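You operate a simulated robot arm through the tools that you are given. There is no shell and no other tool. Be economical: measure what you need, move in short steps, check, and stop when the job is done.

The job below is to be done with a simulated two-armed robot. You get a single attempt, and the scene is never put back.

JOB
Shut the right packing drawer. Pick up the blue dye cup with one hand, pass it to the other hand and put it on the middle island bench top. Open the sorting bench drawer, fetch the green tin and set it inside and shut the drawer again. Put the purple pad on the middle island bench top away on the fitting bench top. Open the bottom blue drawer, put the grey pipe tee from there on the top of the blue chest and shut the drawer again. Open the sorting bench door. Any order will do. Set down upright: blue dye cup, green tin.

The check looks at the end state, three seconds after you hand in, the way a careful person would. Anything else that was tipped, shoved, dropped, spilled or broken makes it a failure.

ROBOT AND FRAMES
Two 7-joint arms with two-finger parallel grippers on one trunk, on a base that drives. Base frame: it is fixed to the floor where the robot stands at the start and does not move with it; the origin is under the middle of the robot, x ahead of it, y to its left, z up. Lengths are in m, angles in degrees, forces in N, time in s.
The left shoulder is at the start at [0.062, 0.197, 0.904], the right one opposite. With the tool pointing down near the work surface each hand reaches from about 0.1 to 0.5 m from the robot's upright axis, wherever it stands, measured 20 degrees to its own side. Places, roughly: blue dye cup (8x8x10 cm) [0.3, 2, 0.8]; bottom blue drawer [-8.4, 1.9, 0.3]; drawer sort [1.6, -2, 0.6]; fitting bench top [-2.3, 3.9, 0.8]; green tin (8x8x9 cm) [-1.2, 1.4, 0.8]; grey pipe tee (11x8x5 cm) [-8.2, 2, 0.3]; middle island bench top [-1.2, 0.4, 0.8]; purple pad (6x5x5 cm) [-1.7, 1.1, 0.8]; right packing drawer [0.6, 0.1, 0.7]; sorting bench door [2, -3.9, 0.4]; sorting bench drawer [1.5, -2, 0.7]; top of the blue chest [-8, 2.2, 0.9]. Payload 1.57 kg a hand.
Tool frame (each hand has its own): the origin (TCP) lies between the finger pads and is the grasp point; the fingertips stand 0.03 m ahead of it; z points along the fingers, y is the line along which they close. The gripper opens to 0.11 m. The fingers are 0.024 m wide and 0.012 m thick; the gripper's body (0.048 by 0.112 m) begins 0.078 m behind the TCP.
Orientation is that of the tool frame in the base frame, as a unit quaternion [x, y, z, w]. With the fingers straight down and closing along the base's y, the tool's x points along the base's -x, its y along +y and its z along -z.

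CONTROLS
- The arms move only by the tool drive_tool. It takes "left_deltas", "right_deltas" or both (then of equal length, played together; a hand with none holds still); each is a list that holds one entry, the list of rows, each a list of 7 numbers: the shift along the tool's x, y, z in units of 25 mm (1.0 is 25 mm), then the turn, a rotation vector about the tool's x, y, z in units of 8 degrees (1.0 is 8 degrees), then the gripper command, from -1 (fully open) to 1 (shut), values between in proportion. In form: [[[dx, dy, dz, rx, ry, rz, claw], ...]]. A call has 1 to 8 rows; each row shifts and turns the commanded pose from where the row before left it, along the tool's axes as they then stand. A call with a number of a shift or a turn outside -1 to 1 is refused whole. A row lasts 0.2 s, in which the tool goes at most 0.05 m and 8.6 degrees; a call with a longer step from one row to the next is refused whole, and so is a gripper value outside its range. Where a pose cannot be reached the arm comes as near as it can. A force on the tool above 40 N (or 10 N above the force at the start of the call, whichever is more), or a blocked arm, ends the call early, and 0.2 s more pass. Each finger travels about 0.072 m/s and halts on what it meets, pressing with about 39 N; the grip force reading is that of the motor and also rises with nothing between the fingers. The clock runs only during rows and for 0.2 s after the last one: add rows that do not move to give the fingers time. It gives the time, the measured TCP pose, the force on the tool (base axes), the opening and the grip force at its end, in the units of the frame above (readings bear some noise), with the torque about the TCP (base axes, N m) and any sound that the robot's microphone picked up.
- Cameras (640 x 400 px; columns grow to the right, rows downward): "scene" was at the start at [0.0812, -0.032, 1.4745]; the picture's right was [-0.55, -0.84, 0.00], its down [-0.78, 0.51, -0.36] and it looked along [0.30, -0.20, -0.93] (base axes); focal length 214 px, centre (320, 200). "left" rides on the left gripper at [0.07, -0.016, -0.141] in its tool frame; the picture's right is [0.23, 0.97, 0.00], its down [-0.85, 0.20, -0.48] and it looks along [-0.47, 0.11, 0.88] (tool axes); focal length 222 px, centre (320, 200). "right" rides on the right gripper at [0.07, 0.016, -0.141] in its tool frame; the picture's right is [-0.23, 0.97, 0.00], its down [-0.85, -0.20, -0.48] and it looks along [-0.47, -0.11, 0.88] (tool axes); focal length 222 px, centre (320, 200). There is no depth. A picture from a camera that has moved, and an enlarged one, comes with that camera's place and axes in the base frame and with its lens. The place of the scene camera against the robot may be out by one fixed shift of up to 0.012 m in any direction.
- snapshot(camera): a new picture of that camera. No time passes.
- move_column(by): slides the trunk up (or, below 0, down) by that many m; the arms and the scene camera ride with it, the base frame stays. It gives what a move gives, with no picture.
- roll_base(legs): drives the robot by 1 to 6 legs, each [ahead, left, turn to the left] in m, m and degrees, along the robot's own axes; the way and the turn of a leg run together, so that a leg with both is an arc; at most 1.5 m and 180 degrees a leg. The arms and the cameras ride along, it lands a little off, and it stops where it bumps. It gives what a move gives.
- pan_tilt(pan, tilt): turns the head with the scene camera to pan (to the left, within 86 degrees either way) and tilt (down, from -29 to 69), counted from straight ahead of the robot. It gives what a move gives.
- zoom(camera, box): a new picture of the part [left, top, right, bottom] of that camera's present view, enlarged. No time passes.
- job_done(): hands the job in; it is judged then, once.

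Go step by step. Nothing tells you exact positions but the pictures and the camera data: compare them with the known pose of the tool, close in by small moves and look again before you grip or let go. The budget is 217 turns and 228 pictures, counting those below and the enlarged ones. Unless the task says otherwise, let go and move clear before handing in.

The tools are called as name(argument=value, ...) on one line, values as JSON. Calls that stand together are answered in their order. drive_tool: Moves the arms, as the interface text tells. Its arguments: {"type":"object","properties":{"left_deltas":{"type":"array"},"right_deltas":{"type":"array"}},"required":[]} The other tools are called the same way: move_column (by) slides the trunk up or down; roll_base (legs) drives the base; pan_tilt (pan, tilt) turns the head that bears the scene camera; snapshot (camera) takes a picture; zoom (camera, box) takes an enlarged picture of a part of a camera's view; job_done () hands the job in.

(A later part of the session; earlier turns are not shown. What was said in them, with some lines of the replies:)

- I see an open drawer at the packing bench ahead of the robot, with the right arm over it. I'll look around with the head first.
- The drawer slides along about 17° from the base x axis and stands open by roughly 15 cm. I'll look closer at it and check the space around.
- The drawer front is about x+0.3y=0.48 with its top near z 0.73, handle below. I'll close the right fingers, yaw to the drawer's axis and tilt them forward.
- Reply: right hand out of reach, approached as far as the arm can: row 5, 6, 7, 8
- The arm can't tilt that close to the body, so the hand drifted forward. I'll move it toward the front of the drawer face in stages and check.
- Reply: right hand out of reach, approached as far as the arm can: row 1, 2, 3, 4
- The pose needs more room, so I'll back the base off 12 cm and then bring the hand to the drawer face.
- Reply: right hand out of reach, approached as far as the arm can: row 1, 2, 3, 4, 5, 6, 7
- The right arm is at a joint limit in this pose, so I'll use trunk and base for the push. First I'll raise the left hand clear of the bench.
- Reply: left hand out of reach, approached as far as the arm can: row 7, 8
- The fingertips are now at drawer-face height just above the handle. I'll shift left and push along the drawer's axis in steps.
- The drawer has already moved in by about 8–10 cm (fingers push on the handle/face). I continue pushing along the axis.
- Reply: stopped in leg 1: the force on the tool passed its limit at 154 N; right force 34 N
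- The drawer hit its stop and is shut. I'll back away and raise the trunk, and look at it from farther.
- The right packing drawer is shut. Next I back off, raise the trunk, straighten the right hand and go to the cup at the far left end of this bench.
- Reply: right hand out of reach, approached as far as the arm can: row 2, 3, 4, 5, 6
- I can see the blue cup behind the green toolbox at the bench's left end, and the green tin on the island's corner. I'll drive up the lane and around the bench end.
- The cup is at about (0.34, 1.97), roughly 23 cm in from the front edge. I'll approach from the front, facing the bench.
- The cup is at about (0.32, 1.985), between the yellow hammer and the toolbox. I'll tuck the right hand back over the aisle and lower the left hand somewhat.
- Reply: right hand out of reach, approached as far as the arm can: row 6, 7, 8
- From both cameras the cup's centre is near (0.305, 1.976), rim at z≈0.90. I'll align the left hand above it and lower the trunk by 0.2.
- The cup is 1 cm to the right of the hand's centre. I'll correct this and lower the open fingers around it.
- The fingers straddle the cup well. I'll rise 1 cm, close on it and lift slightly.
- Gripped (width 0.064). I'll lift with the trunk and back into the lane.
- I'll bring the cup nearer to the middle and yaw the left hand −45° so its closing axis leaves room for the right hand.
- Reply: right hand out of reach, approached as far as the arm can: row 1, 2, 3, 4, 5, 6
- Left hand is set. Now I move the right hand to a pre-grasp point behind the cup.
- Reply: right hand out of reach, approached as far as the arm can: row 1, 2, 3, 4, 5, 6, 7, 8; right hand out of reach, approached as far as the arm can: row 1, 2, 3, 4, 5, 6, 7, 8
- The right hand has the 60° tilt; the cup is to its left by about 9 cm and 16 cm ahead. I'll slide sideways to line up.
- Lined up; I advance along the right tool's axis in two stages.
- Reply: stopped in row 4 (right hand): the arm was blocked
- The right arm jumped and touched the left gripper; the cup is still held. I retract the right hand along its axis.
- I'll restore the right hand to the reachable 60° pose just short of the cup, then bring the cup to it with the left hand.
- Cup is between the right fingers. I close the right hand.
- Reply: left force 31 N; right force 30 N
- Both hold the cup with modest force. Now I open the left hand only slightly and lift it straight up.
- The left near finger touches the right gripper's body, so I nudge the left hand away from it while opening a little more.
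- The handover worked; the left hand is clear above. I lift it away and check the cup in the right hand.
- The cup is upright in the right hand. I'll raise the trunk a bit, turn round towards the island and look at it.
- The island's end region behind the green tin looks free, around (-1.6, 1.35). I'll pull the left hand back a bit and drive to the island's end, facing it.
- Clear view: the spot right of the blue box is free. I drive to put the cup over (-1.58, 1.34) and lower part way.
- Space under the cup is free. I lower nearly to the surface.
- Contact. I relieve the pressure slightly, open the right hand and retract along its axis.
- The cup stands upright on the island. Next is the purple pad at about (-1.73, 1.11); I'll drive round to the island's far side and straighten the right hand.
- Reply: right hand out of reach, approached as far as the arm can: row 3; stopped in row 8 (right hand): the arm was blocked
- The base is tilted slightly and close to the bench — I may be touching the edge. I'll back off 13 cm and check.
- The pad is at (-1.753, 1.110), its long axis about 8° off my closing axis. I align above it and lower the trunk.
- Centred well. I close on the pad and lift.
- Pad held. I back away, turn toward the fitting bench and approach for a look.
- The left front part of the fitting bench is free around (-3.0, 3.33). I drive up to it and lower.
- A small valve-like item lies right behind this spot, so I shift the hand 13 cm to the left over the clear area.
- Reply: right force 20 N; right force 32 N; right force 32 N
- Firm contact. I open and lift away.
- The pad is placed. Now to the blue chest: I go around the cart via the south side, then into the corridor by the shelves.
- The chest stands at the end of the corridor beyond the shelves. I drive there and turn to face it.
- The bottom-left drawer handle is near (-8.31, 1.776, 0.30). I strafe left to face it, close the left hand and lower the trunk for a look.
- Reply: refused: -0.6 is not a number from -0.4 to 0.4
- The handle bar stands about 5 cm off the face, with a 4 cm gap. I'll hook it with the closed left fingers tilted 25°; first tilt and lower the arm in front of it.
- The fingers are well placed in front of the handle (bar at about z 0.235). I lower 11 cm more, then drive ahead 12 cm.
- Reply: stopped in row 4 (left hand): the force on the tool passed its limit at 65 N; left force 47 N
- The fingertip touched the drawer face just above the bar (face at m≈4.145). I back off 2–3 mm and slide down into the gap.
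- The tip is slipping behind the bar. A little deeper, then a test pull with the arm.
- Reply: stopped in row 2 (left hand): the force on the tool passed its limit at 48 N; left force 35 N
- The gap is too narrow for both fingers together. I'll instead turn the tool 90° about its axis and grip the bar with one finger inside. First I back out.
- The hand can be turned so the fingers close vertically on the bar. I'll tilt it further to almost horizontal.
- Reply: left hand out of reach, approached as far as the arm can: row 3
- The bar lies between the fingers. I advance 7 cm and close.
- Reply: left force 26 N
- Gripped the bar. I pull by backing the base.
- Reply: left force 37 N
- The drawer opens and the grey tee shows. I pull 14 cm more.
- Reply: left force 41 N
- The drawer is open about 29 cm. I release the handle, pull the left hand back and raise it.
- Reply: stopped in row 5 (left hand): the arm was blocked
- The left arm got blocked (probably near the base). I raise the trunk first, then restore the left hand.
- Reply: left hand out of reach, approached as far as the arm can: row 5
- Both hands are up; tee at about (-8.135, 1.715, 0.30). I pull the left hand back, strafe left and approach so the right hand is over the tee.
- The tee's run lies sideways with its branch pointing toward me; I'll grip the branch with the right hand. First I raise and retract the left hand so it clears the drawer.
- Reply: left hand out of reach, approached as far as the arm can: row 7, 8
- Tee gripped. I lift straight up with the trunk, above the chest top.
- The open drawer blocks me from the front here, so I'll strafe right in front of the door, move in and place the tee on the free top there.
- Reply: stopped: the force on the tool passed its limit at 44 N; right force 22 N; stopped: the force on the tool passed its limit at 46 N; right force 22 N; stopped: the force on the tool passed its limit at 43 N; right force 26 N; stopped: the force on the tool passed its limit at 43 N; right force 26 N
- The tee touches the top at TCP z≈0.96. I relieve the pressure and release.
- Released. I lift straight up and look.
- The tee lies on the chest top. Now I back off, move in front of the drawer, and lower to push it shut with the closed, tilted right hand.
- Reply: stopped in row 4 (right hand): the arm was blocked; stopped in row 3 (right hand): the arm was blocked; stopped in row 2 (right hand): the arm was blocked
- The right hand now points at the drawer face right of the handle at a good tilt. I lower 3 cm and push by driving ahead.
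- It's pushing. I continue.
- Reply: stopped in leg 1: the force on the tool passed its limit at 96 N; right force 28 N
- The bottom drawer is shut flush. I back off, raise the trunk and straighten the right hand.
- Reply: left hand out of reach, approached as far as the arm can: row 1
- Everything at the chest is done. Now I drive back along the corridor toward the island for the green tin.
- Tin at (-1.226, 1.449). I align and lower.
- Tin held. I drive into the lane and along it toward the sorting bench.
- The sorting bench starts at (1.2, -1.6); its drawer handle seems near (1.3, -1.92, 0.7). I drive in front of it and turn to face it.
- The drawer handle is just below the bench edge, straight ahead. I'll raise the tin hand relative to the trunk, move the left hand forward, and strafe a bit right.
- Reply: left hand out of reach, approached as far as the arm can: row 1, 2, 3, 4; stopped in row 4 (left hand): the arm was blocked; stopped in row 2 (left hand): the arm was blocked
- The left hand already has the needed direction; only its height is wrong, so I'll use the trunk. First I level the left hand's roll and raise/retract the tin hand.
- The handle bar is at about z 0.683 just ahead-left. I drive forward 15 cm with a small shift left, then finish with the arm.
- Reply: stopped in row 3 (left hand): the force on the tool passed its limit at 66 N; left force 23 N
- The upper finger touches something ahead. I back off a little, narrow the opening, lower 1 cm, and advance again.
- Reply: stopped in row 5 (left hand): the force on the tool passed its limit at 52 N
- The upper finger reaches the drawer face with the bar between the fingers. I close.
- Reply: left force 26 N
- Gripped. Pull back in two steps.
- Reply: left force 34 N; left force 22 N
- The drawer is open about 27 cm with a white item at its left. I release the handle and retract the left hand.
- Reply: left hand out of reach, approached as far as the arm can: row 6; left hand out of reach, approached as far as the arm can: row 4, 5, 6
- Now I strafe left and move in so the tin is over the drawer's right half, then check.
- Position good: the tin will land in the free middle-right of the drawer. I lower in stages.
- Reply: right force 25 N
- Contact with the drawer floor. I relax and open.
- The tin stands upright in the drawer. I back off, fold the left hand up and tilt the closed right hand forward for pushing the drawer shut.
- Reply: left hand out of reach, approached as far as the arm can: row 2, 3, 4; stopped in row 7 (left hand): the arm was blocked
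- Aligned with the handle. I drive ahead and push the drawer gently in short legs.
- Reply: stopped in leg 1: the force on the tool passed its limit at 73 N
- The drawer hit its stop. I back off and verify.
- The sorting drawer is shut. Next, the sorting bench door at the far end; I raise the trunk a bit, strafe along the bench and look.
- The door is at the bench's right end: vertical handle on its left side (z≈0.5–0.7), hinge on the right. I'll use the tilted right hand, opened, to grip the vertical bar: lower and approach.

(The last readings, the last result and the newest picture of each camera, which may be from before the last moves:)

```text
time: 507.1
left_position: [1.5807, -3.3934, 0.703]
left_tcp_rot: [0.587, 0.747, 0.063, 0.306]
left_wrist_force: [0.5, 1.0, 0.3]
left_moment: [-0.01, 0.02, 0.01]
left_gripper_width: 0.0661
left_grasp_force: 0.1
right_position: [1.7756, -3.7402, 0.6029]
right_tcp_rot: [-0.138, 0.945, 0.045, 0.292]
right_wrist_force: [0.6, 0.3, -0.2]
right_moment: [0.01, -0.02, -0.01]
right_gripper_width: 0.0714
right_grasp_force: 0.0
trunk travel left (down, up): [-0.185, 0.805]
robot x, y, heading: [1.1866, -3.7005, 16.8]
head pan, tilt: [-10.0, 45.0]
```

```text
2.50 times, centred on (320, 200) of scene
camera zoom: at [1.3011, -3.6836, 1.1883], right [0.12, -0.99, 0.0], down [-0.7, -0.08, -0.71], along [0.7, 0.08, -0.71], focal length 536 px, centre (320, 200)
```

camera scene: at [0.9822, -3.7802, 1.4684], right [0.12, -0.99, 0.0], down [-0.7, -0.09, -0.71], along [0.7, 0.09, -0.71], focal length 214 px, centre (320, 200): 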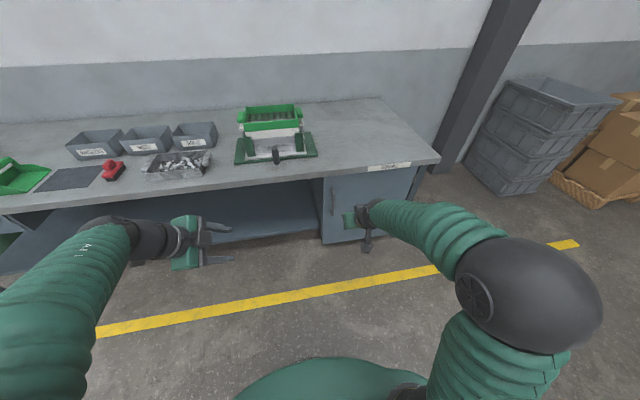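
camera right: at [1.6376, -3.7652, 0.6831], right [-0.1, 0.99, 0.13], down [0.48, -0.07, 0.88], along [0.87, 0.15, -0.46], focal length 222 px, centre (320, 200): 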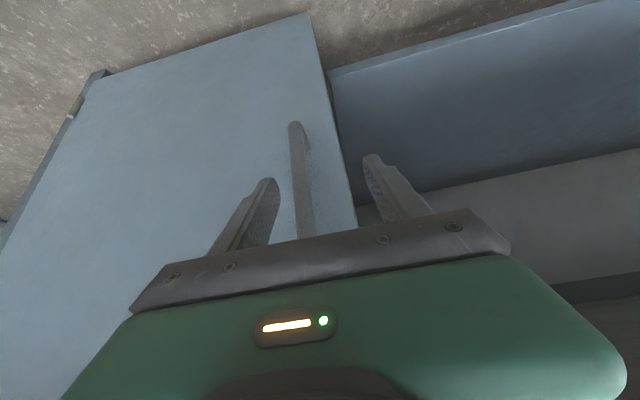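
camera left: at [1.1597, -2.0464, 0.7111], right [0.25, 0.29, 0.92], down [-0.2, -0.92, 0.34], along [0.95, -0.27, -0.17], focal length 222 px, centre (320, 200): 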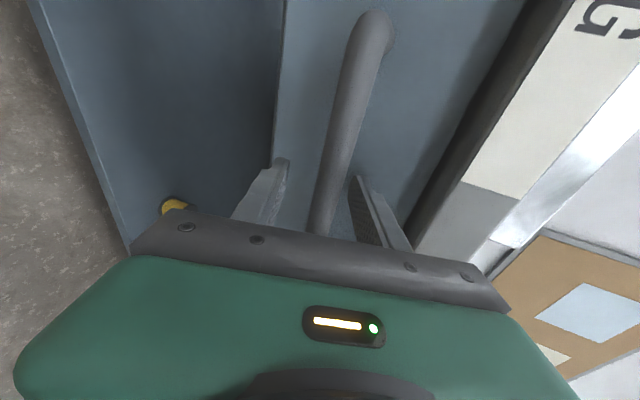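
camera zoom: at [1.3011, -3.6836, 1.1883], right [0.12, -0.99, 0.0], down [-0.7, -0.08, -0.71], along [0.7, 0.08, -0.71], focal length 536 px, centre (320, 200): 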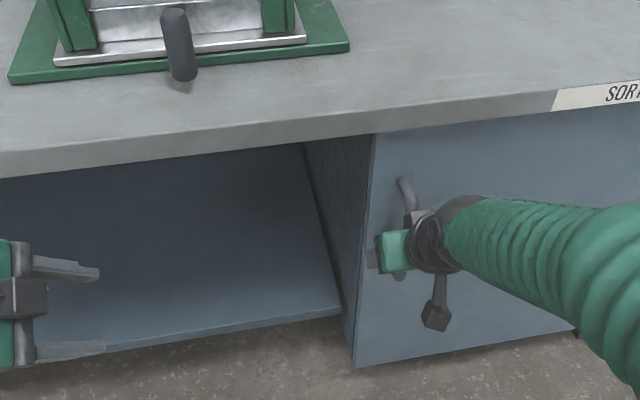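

drive_tool(right_deltas=[[[0, -0.45, 0, 0, 0, 0, -0.3], [0, -0.45, 0, 0, 0, 0, -0.3]]])

roll_base(legs=[[0.045, 0, 0]])

snapshot(camera="right")

```text
time: 507.7
left_position: [1.5794, -3.3941, 0.7029]
left_tcp_rot: [0.586, 0.747, 0.064, 0.307]
left_wrist_force: [1.6, -0.1, 0.0]
left_moment: [-0.01, -0.01, 0.01]
left_gripper_width: 0.066
left_grasp_force: 0.0
right_position: [1.7806, -3.7628, 0.6048]
right_tcp_rot: [-0.14, 0.945, 0.047, 0.292]
right_wrist_force: [0.3, -0.6, -0.1]
right_moment: [0.02, 0.01, 0.0]
right_gripper_width: 0.0715
right_grasp_force: 0.0
trunk travel left (down, up): [-0.185, 0.805]
robot x, y, heading: [1.1877, -3.7048, 16.9]
head pan, tilt: [-10.0, 45.0]
```

```text
time: 508.6
left_position: [1.6227, -3.3807, 0.7026]
left_tcp_rot: [0.586, 0.748, 0.062, 0.306]
left_wrist_force: [0.5, -0.2, -0.7]
left_moment: [-0.03, 0.0, -0.01]
left_gripper_width: 0.066
left_grasp_force: 0.0
right_position: [1.825, -3.7498, 0.6038]
right_tcp_rot: [-0.138, 0.945, 0.046, 0.291]
right_wrist_force: [0.2, 0.3, -0.4]
right_moment: [0.01, -0.02, 0.02]
right_gripper_width: 0.0713
right_grasp_force: 0.2
trunk travel left (down, up): [-0.185, 0.805]
robot x, y, heading: [1.2323, -3.6866, 16.8]
head pan, tilt: [-10.0, 45.0]
```

```text
52 pictures are left
camera right: at [1.6874, -3.7745, 0.6831], right [-0.1, 0.99, 0.13], down [0.48, -0.07, 0.88], along [0.87, 0.15, -0.46], focal length 222 px, centre (320, 200)
```

right: 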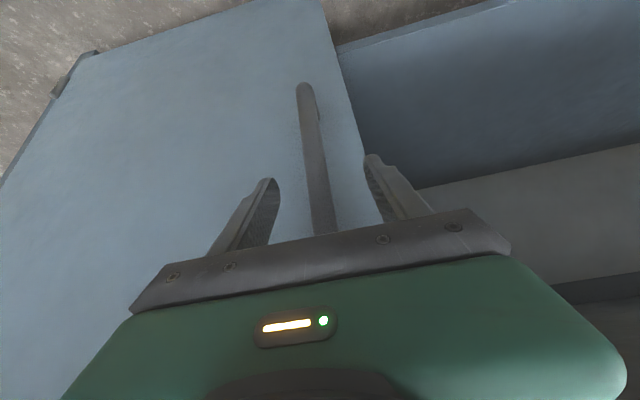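

Bar centred between the fingers. I close and test.

drive_tool(right_deltas=[[[0, 0, 0, 0, 0, 0, 0.4], [0, 0, 0, 0, 0, 0, 1], [0, 0, 0, 0, 0, 0, 1], [0, 0, 0, 0, 0, 0, 1]]])

```text
time: 509.6
left_position: [1.6221, -3.3812, 0.7033]
left_tcp_rot: [0.586, 0.747, 0.063, 0.307]
left_wrist_force: [-0.6, -0.5, 0.1]
left_moment: [-0.01, 0.0, -0.01]
left_gripper_width: 0.066
left_grasp_force: 0.1
right_position: [1.8231, -3.7518, 0.605]
right_tcp_rot: [-0.138, 0.945, 0.046, 0.292]
right_wrist_force: [2.9, -6.4, 1.6]
right_moment: [-1.06, 0.06, -0.13]
right_gripper_width: 0.0178
right_grasp_force: 32.5
trunk travel left (down, up): [-0.185, 0.805]
robot x, y, heading: [1.2295, -3.6867, 16.8]
head pan, tilt: [-10.0, 45.0]
```

Gripped the door handle. I swing the door by moving the base in a small arc about the hinge (to the right), 8° at a time.

roll_base(legs=[[-0.108, -0.082, 8]])

roll_base(legs=[[-0.108, -0.082, 8]])

snapshot(camera="scene")

```text
time: 511.3
left_position: [1.5023, -3.4435, 0.703]
left_tcp_rot: [0.533, 0.786, 0.084, 0.302]
left_wrist_force: [-0.8, -0.1, 1.2]
left_moment: [0.0, 0.0, -0.02]
left_gripper_width: 0.0662
left_grasp_force: 0.0
right_position: [1.7553, -3.7888, 0.6061]
right_tcp_rot: [-0.2, 0.934, 0.063, 0.289]
right_wrist_force: [2.7, -5.6, -10.6]
right_moment: [-0.04, -0.3, -0.28]
right_gripper_width: 0.0181
right_grasp_force: 32.7
trunk travel left (down, up): [-0.185, 0.805]
robot x, y, heading: [1.1609, -3.8084, 24.5]
head pan, tilt: [-10.0, 45.0]
stopped in leg 1: the force on the tool passed its limit at 42 N (the readings are from after the stop); the commanded pose is now the measured one
```

```text
time: 512.9
left_position: [1.3923, -3.5207, 0.7021]
left_tcp_rot: [0.476, 0.82, 0.105, 0.299]
left_wrist_force: [0.8, -0.9, -0.5]
left_moment: [-0.04, -0.04, 0.02]
left_gripper_width: 0.066
left_grasp_force: 0.1
right_position: [1.6938, -3.8355, 0.6063]
right_tcp_rot: [-0.257, 0.92, 0.076, 0.285]
right_wrist_force: [9.2, -10.7, -14.5]
right_moment: [0.23, 0.74, -0.32]
right_gripper_width: 0.0178
right_grasp_force: 32.4
trunk travel left (down, up): [-0.185, 0.805]
robot x, y, heading: [1.1034, -3.9297, 32.5]
head pan, tilt: [-10.0, 45.0]
stopped in leg 1: the force on the tool passed its limit at 44 N (the readings are from after the stop); the commanded pose is now the measured one
```

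```text
51 pictures are left
camera scene: at [1.2109, -3.8829, 1.188], right [0.39, -0.92, 0.0], down [-0.66, -0.27, -0.7], along [0.65, 0.27, -0.71], focal length 214 px, centre (320, 200)
```

scene: 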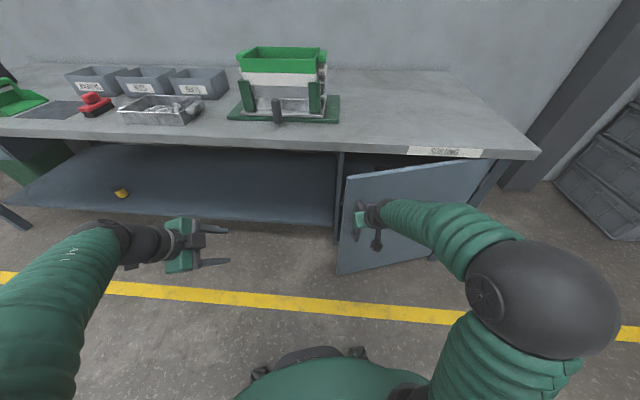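

The door swings open (≈16°). Hinge refined to (2.06, -4.26); I continue in arc steps.

roll_base(legs=[[-0.111, -0.088, 8]])

roll_base(legs=[[-0.111, -0.088, 8]])

roll_base(legs=[[-0.111, -0.088, 8]])

snapshot(camera="scene")

```text
time: 514.6
left_position: [1.2927, -3.6188, 0.7025]
left_tcp_rot: [0.415, 0.852, 0.126, 0.294]
left_wrist_force: [-0.4, 1.0, 0.1]
left_moment: [-0.03, -0.04, -0.02]
left_gripper_width: 0.0661
left_grasp_force: 0.1
right_position: [1.6391, -3.895, 0.6069]
right_tcp_rot: [-0.319, 0.901, 0.094, 0.279]
right_wrist_force: [10.5, -9.3, -16.5]
right_moment: [0.29, 1.02, -0.27]
right_gripper_width: 0.0179
right_grasp_force: 32.3
trunk travel left (down, up): [-0.185, 0.805]
robot x, y, heading: [1.0722, -4.0648, 41.0]
head pan, tilt: [-10.0, 45.0]
stopped in leg 1: the force on the tool passed its limit at 44 N (the readings are from after the stop); the commanded pose is now the measured one
```

```text
time: 516.3
left_position: [1.2071, -3.7336, 0.7036]
left_tcp_rot: [0.354, 0.878, 0.146, 0.288]
left_wrist_force: [-0.4, 1.0, -0.6]
left_moment: [-0.01, -0.03, 0.0]
left_gripper_width: 0.0658
left_grasp_force: 0.1
right_position: [1.5888, -3.9633, 0.6085]
right_tcp_rot: [-0.376, 0.878, 0.108, 0.274]
right_wrist_force: [18.6, -10.9, -18.3]
right_moment: [0.01, 1.06, -0.34]
right_gripper_width: 0.018
right_grasp_force: 32.7
trunk travel left (down, up): [-0.185, 0.805]
robot x, y, heading: [1.0532, -4.211, 48.6]
head pan, tilt: [-10.0, 45.0]
stopped in leg 1: the force on the tool passed its limit at 46 N (the readings are from after the stop); the commanded pose is now the measured one
```

```text
time: 517.1
left_position: [1.195, -3.7488, 0.7055]
left_tcp_rot: [0.347, 0.88, 0.15, 0.289]
left_wrist_force: [-0.6, 0.0, 0.3]
left_moment: [0.01, 0.01, 0.02]
left_gripper_width: 0.0661
left_grasp_force: 0.0
right_position: [1.583, -3.9753, 0.6089]
right_tcp_rot: [-0.381, 0.876, 0.109, 0.274]
right_wrist_force: [-12.4, 5.7, -9.5]
right_moment: [0.23, 1.25, 0.02]
right_gripper_width: 0.0182
right_grasp_force: 32.4
trunk travel left (down, up): [-0.185, 0.805]
robot x, y, heading: [1.0499, -4.2233, 49.9]
head pan, tilt: [-10.0, 45.0]
stopped in leg 1: the force on the tool passed its limit at 42 N (the readings are from after the stop); the commanded pose is now the measured one
```

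```text
50 pictures are left
camera scene: at [1.1366, -4.1516, 1.1882], right [0.64, -0.77, 0.0], down [-0.55, -0.45, -0.71], along [0.54, 0.45, -0.71], focal length 214 px, centre (320, 200)
```

scene: 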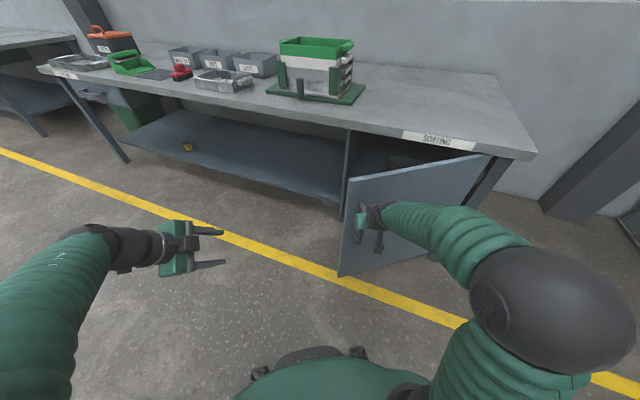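

About 34° open. I continue.

roll_base(legs=[[-0.111, -0.087, 8]])

roll_base(legs=[[-0.111, -0.087, 8]])

roll_base(legs=[[-0.111, -0.087, 8]])

roll_base(legs=[[-0.111, -0.087, 8]])

```text
time: 518.5
left_position: [1.1323, -3.8735, 0.705]
left_tcp_rot: [0.285, 0.902, 0.171, 0.276]
left_wrist_force: [0.3, -0.9, 0.2]
left_moment: [0.01, 0.01, 0.04]
left_gripper_width: 0.0659
left_grasp_force: 0.1
right_position: [1.5522, -4.0456, 0.611]
right_tcp_rot: [-0.439, 0.848, 0.128, 0.267]
right_wrist_force: [16.1, -6.8, -13.5]
right_moment: [-0.17, 1.03, -0.24]
right_gripper_width: 0.0183
right_grasp_force: 32.9
trunk travel left (down, up): [-0.185, 0.805]
robot x, y, heading: [1.0525, -4.3647, 57.9]
head pan, tilt: [-10.0, 45.0]
```

```text
time: 520.1
left_position: [1.0831, -4.0061, 0.7044]
left_tcp_rot: [0.222, 0.918, 0.189, 0.27]
left_wrist_force: [-0.3, -0.2, 0.0]
left_moment: [0.01, -0.01, 0.0]
left_gripper_width: 0.066
left_grasp_force: 0.0
right_position: [1.531, -4.1252, 0.6128]
right_tcp_rot: [-0.492, 0.819, 0.139, 0.261]
right_wrist_force: [22.4, -4.1, -18.3]
right_moment: [-0.28, 0.97, -0.33]
right_gripper_width: 0.0185
right_grasp_force: 33.0
trunk travel left (down, up): [-0.185, 0.805]
robot x, y, heading: [1.0823, -4.5061, 65.3]
head pan, tilt: [-10.0, 45.0]
stopped in leg 1: the force on the tool passed its limit at 46 N (the readings are from after the stop); the commanded pose is now the measured one
```

```text
time: 521.0
left_position: [1.0778, -4.0219, 0.7075]
left_tcp_rot: [0.213, 0.918, 0.194, 0.272]
left_wrist_force: [0.0, -0.7, -0.8]
left_moment: [0.05, 0.01, 0.04]
left_gripper_width: 0.066
left_grasp_force: 0.0
right_position: [1.5295, -4.1378, 0.6134]
right_tcp_rot: [-0.493, 0.818, 0.14, 0.26]
right_wrist_force: [-9.1, 0.5, -11.2]
right_moment: [-0.13, 1.19, -0.01]
right_gripper_width: 0.0182
right_grasp_force: 32.7
trunk travel left (down, up): [-0.185, 0.805]
robot x, y, heading: [1.0832, -4.5161, 66.4]
head pan, tilt: [-10.0, 45.0]
stopped in leg 1: the force on the tool passed its limit at 43 N (the readings are from after the stop); the commanded pose is now the measured one
```

```text
time: 522.7
left_position: [1.0493, -4.1618, 0.7071]
left_tcp_rot: [0.15, 0.93, 0.213, 0.259]
left_wrist_force: [-0.1, -0.1, -0.2]
left_moment: [-0.03, -0.01, -0.01]
left_gripper_width: 0.0657
left_grasp_force: 0.0
right_position: [1.523, -4.2181, 0.6133]
right_tcp_rot: [-0.543, 0.786, 0.152, 0.253]
right_wrist_force: [10.3, -0.1, -11.9]
right_moment: [-0.2, 0.96, -0.26]
right_gripper_width: 0.0184
right_grasp_force: 33.1
trunk travel left (down, up): [-0.185, 0.805]
robot x, y, heading: [1.1281, -4.6545, 74.2]
head pan, tilt: [-10.0, 45.0]
stopped in leg 1: the force on the tool passed its limit at 42 N (the readings are from after the stop); the commanded pose is now the measured one
```

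About 60° open. I check the surroundings before continuing.

pan_tilt(pan=-40, tilt=40)

snapshot(camera="scene")

```text
time: 523.7
left_position: [1.051, -4.1613, 0.7071]
left_tcp_rot: [0.15, 0.931, 0.212, 0.257]
left_wrist_force: [-0.1, 0.0, -0.2]
left_moment: [0.02, 0.03, 0.01]
left_gripper_width: 0.0663
left_grasp_force: 0.1
right_position: [1.523, -4.2173, 0.6143]
right_tcp_rot: [-0.544, 0.784, 0.155, 0.254]
right_wrist_force: [13.5, -0.5, -19.3]
right_moment: [-0.47, 1.04, -0.19]
right_gripper_width: 0.0184
right_grasp_force: 32.8
trunk travel left (down, up): [-0.185, 0.805]
robot x, y, heading: [1.1271, -4.6486, 74.1]
head pan, tilt: [-40.0, 40.0]
```

```text
49 pictures are left
camera scene: at [1.2133, -4.5743, 1.1949], right [0.56, -0.83, 0.0], down [-0.54, -0.36, -0.76], along [0.63, 0.43, -0.65], focal length 214 px, centre (320, 200)
```

scene: 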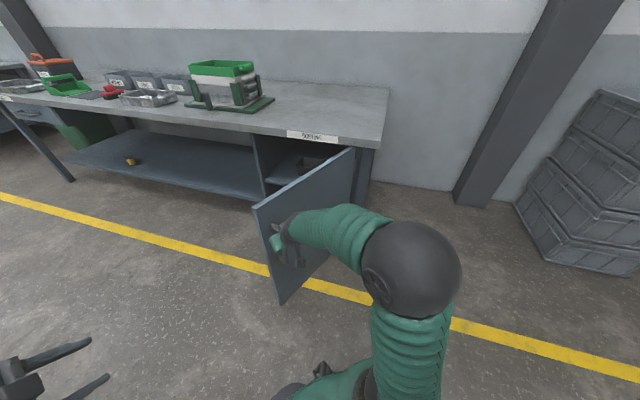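

roll_base(legs=[[-0.111, -0.087, 8]])

roll_base(legs=[[-0.111, -0.087, 8]])

roll_base(legs=[[-0.111, -0.087, 8]])

snapshot(camera="scene")

```text
time: 524.5
left_position: [1.0452, -4.1799, 0.7087]
left_tcp_rot: [0.14, 0.93, 0.217, 0.263]
left_wrist_force: [-0.4, 0.0, -0.1]
left_moment: [0.01, 0.0, 0.04]
left_gripper_width: 0.0663
left_grasp_force: 0.0
right_position: [1.5232, -4.2306, 0.6158]
right_tcp_rot: [-0.546, 0.784, 0.154, 0.253]
right_wrist_force: [-10.7, -1.1, -9.6]
right_moment: [-0.29, 1.07, 0.01]
right_gripper_width: 0.0184
right_grasp_force: 33.5
trunk travel left (down, up): [-0.185, 0.805]
robot x, y, heading: [1.1308, -4.6709, 75.3]
head pan, tilt: [-40.0, 40.0]
stopped in leg 1: the force on the tool passed its limit at 42 N (the readings are from after the stop); the commanded pose is now the measured one
```

```text
time: 525.8
left_position: [1.0353, -4.3117, 0.7084]
left_tcp_rot: [0.079, 0.937, 0.234, 0.248]
left_wrist_force: [0.2, 0.3, -0.3]
left_moment: [0.01, 0.01, 0.02]
left_gripper_width: 0.0664
left_grasp_force: 0.1
right_position: [1.5294, -4.3025, 0.6175]
right_tcp_rot: [-0.59, 0.75, 0.166, 0.247]
right_wrist_force: [4.4, -0.1, -17.1]
right_moment: [-0.15, 0.91, -0.17]
right_gripper_width: 0.0183
right_grasp_force: 33.2
trunk travel left (down, up): [-0.185, 0.805]
robot x, y, heading: [1.1926, -4.7831, 82.9]
head pan, tilt: [-40.0, 40.0]
stopped in leg 1: the force on the tool passed its limit at 41 N (the readings are from after the stop); the commanded pose is now the measured one
```

```text
time: 527.1
left_position: [1.0455, -4.427, 0.7089]
left_tcp_rot: [0.025, 0.938, 0.251, 0.237]
left_wrist_force: [0.4, -0.1, 0.0]
left_moment: [-0.01, 0.02, 0.0]
left_gripper_width: 0.0658
left_grasp_force: 0.1
right_position: [1.5414, -4.3609, 0.62]
right_tcp_rot: [-0.626, 0.719, 0.179, 0.244]
right_wrist_force: [-4.6, -1.3, -11.7]
right_moment: [-0.49, 0.77, 0.0]
right_gripper_width: 0.0179
right_grasp_force: 32.9
trunk travel left (down, up): [-0.185, 0.805]
robot x, y, heading: [1.2577, -4.8757, 89.4]
head pan, tilt: [-40.0, 40.0]
stopped in leg 1: the force on the tool passed its limit at 43 N (the readings are from after the stop); the commanded pose is now the measured one
```

```text
48 pictures are left
camera scene: at [1.3152, -4.7811, 1.1954], right [0.76, -0.65, 0.0], down [-0.42, -0.49, -0.76], along [0.5, 0.58, -0.65], focal length 214 px, centre (320, 200)
```

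scene: 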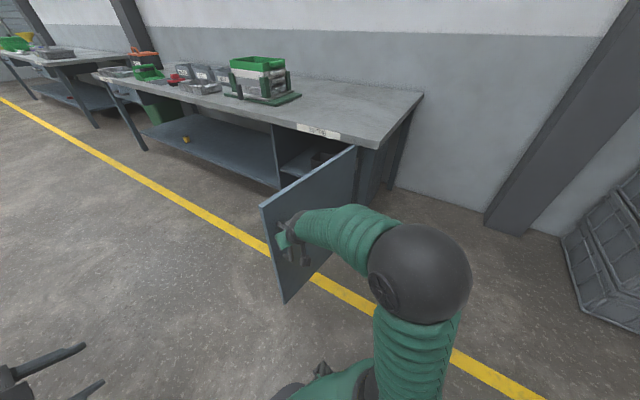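

About 76° open; two more small arcs, then release and back away.

roll_base(legs=[[-0.111, -0.087, 8]])

roll_base(legs=[[-0.06, -0.047, 4]])

drive_tool(right_deltas=[[[0, 0, 0, 0, 0, 0, 0.3], [0, 0, 0, 0, 0, 0, 0], [0, 0, 0, 0, 0, 0, -0.3], [0, 0, 0, 0, 0, 0, -0.5]]])

snapshot(camera="right")

```text
time: 528.7
left_position: [1.0726, -4.5662, 0.7089]
left_tcp_rot: [-0.04, 0.937, 0.265, 0.222]
left_wrist_force: [-0.6, 0.4, -0.2]
left_moment: [0.01, -0.02, -0.02]
left_gripper_width: 0.066
left_grasp_force: 0.0
right_position: [1.5651, -4.4304, 0.626]
right_tcp_rot: [-0.67, 0.676, 0.193, 0.24]
right_wrist_force: [20.0, 8.0, -12.3]
right_moment: [-0.66, -0.12, -0.57]
right_gripper_width: 0.0176
right_grasp_force: 32.5
trunk travel left (down, up): [-0.185, 0.805]
robot x, y, heading: [1.349, -4.9796, 97.1]
head pan, tilt: [-40.0, 40.0]
stopped in leg 1: the force on the tool passed its limit at 46 N (the readings are from after the stop); the commanded pose is now the measured one
```

```text
time: 529.5
left_position: [1.0752, -4.5831, 0.7113]
left_tcp_rot: [-0.047, 0.936, 0.271, 0.22]
left_wrist_force: [0.3, 0.2, 0.3]
left_moment: [-0.04, 0.04, 0.03]
left_gripper_width: 0.066
left_grasp_force: 0.1
right_position: [1.572, -4.4426, 0.6268]
right_tcp_rot: [0.673, -0.673, -0.192, -0.238]
right_wrist_force: [-10.8, -4.7, -9.3]
right_moment: [-0.7, 0.15, 0.15]
right_gripper_width: 0.0181
right_grasp_force: 31.9
trunk travel left (down, up): [-0.185, 0.805]
robot x, y, heading: [1.3532, -4.9922, 97.8]
head pan, tilt: [-40.0, 40.0]
stopped in leg 1: the force on the tool passed its limit at 43 N (the readings are from after the stop); the commanded pose is now the measured one
```

```text
time: 530.5
left_position: [1.0741, -4.5822, 0.7099]
left_tcp_rot: [-0.044, 0.936, 0.269, 0.221]
left_wrist_force: [-0.1, 0.3, 0.2]
left_moment: [-0.01, 0.0, -0.02]
left_gripper_width: 0.066
left_grasp_force: 0.1
right_position: [1.5711, -4.4405, 0.6282]
right_tcp_rot: [-0.671, 0.673, 0.193, 0.242]
right_wrist_force: [0.3, -0.5, 0.9]
right_moment: [0.01, 0.01, 0.01]
right_gripper_width: 0.0826
right_grasp_force: 0.1
trunk travel left (down, up): [-0.185, 0.805]
robot x, y, heading: [1.3576, -4.9898, 97.9]
head pan, tilt: [-40.0, 40.0]
```

```text
47 pictures are left
camera right: at [1.5458, -4.5789, 0.7022], right [-0.98, 0.21, 0.07], down [0.15, 0.41, 0.9], along [0.16, 0.89, -0.43], focal length 222 px, centre (320, 200)
```

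right: 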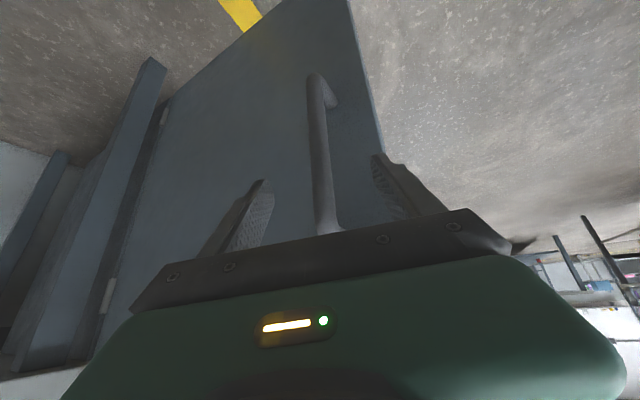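

Released at about 85° open. I back straight off and look at the result.

roll_base(legs=[[-0.3, 0, 0]])

move_column(by=0.3)

pan_tilt(pan=-10, tilt=30)

snapshot(camera="scene")

```text
time: 532.5
left_position: [1.1159, -4.8801, 0.7098]
left_tcp_rot: [-0.043, 0.936, 0.27, 0.221]
left_wrist_force: [0.3, -0.3, -1.4]
left_moment: [0.01, 0.01, 0.03]
left_gripper_width: 0.0659
left_grasp_force: 0.0
right_position: [1.6136, -4.7407, 0.6281]
right_tcp_rot: [-0.669, 0.676, 0.192, 0.243]
right_wrist_force: [0.7, -0.2, 1.1]
right_moment: [-0.01, 0.0, 0.0]
right_gripper_width: 0.0827
right_grasp_force: 0.0
trunk travel left (down, up): [-0.185, 0.805]
robot x, y, heading: [1.395, -5.2912, 97.6]
head pan, tilt: [-40.0, 40.0]
```

```text
time: 535.5
left_position: [1.1161, -4.8787, 1.0105]
left_tcp_rot: [-0.043, 0.936, 0.27, 0.222]
left_wrist_force: [0.0, 0.3, 0.5]
left_moment: [-0.04, 0.07, 0.0]
left_gripper_width: 0.0659
left_grasp_force: 0.0
right_position: [1.6141, -4.7415, 0.9275]
right_tcp_rot: [-0.669, 0.676, 0.192, 0.242]
right_wrist_force: [0.3, 0.2, -1.2]
right_moment: [0.02, -0.04, 0.02]
right_gripper_width: 0.0824
right_grasp_force: 0.1
trunk travel left (down, up): [-0.485, 0.505]
robot x, y, heading: [1.393, -5.2873, 97.4]
head pan, tilt: [-40.0, 40.0]
```

```text
time: 536.5
left_position: [1.1168, -4.88, 1.0104]
left_tcp_rot: [-0.043, 0.936, 0.27, 0.221]
left_wrist_force: [0.3, -0.6, 0.1]
left_moment: [-0.02, -0.01, -0.01]
left_gripper_width: 0.066
left_grasp_force: 0.1
right_position: [1.614, -4.742, 0.9291]
right_tcp_rot: [-0.669, 0.675, 0.192, 0.242]
right_wrist_force: [0.4, 0.1, -0.5]
right_moment: [-0.01, 0.01, 0.01]
right_gripper_width: 0.0823
right_grasp_force: 0.1
trunk travel left (down, up): [-0.485, 0.505]
robot x, y, heading: [1.3945, -5.2894, 97.7]
head pan, tilt: [-10.0, 30.0]
```

```text
46 pictures are left
camera scene: at [1.3967, -5.1692, 1.5109], right [1.0, -0.04, 0.0], down [-0.02, -0.5, -0.87], along [0.04, 0.86, -0.5], focal length 214 px, centre (320, 200)
```

scene: 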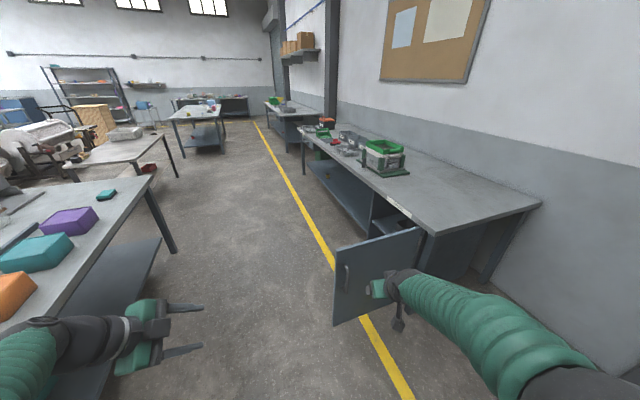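

zoom(camera="scene", box=[160, 80, 420, 230])

```text
2.46 times, centred on (290, 155) of scene
camera zoom: at [1.3967, -5.1692, 1.5109], right [1.0, -0.04, 0.0], down [-0.02, -0.5, -0.87], along [0.04, 0.86, -0.5], focal length 528 px, centre (394, 311)
```

zoom: 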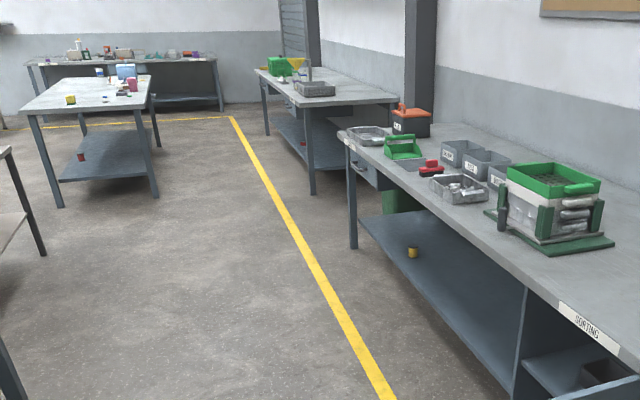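

The drawers are shut, the cup is visible standing on the island, the door stands open and both hands are clear. I hand in.

job_done()

```text
The job is handed in.
```

I finished all six parts of the job and handed it in; I haven't seen the check's result.

- **Right packing drawer:** pushed in until it hit its stop.
- **Blue dye cup:** picked up with the left hand, passed in the air to the right, and set upright on the middle island bench top.
- **Green tin:** standing upright inside the sorting bench drawer, which is shut again.
- **Purple pad:** moved from the island to the front left of the fitting bench top.
- **Grey pipe tee:** lying on top of the blue chest, with the bottom drawer shut flush.
- **Sorting bench door:** open about 85°.

I bumped a few things along the way. The two grippers touched during the handover while the cup stayed held, and I may have nudged the island's edge with the base. I saw nothing tipped or moved by either. My last picture showed the drawers I could see shut, the cup standing and both hands clear. I last saw the tee and pad just after placing them, and the tin in the open drawer as I started pushing it shut.
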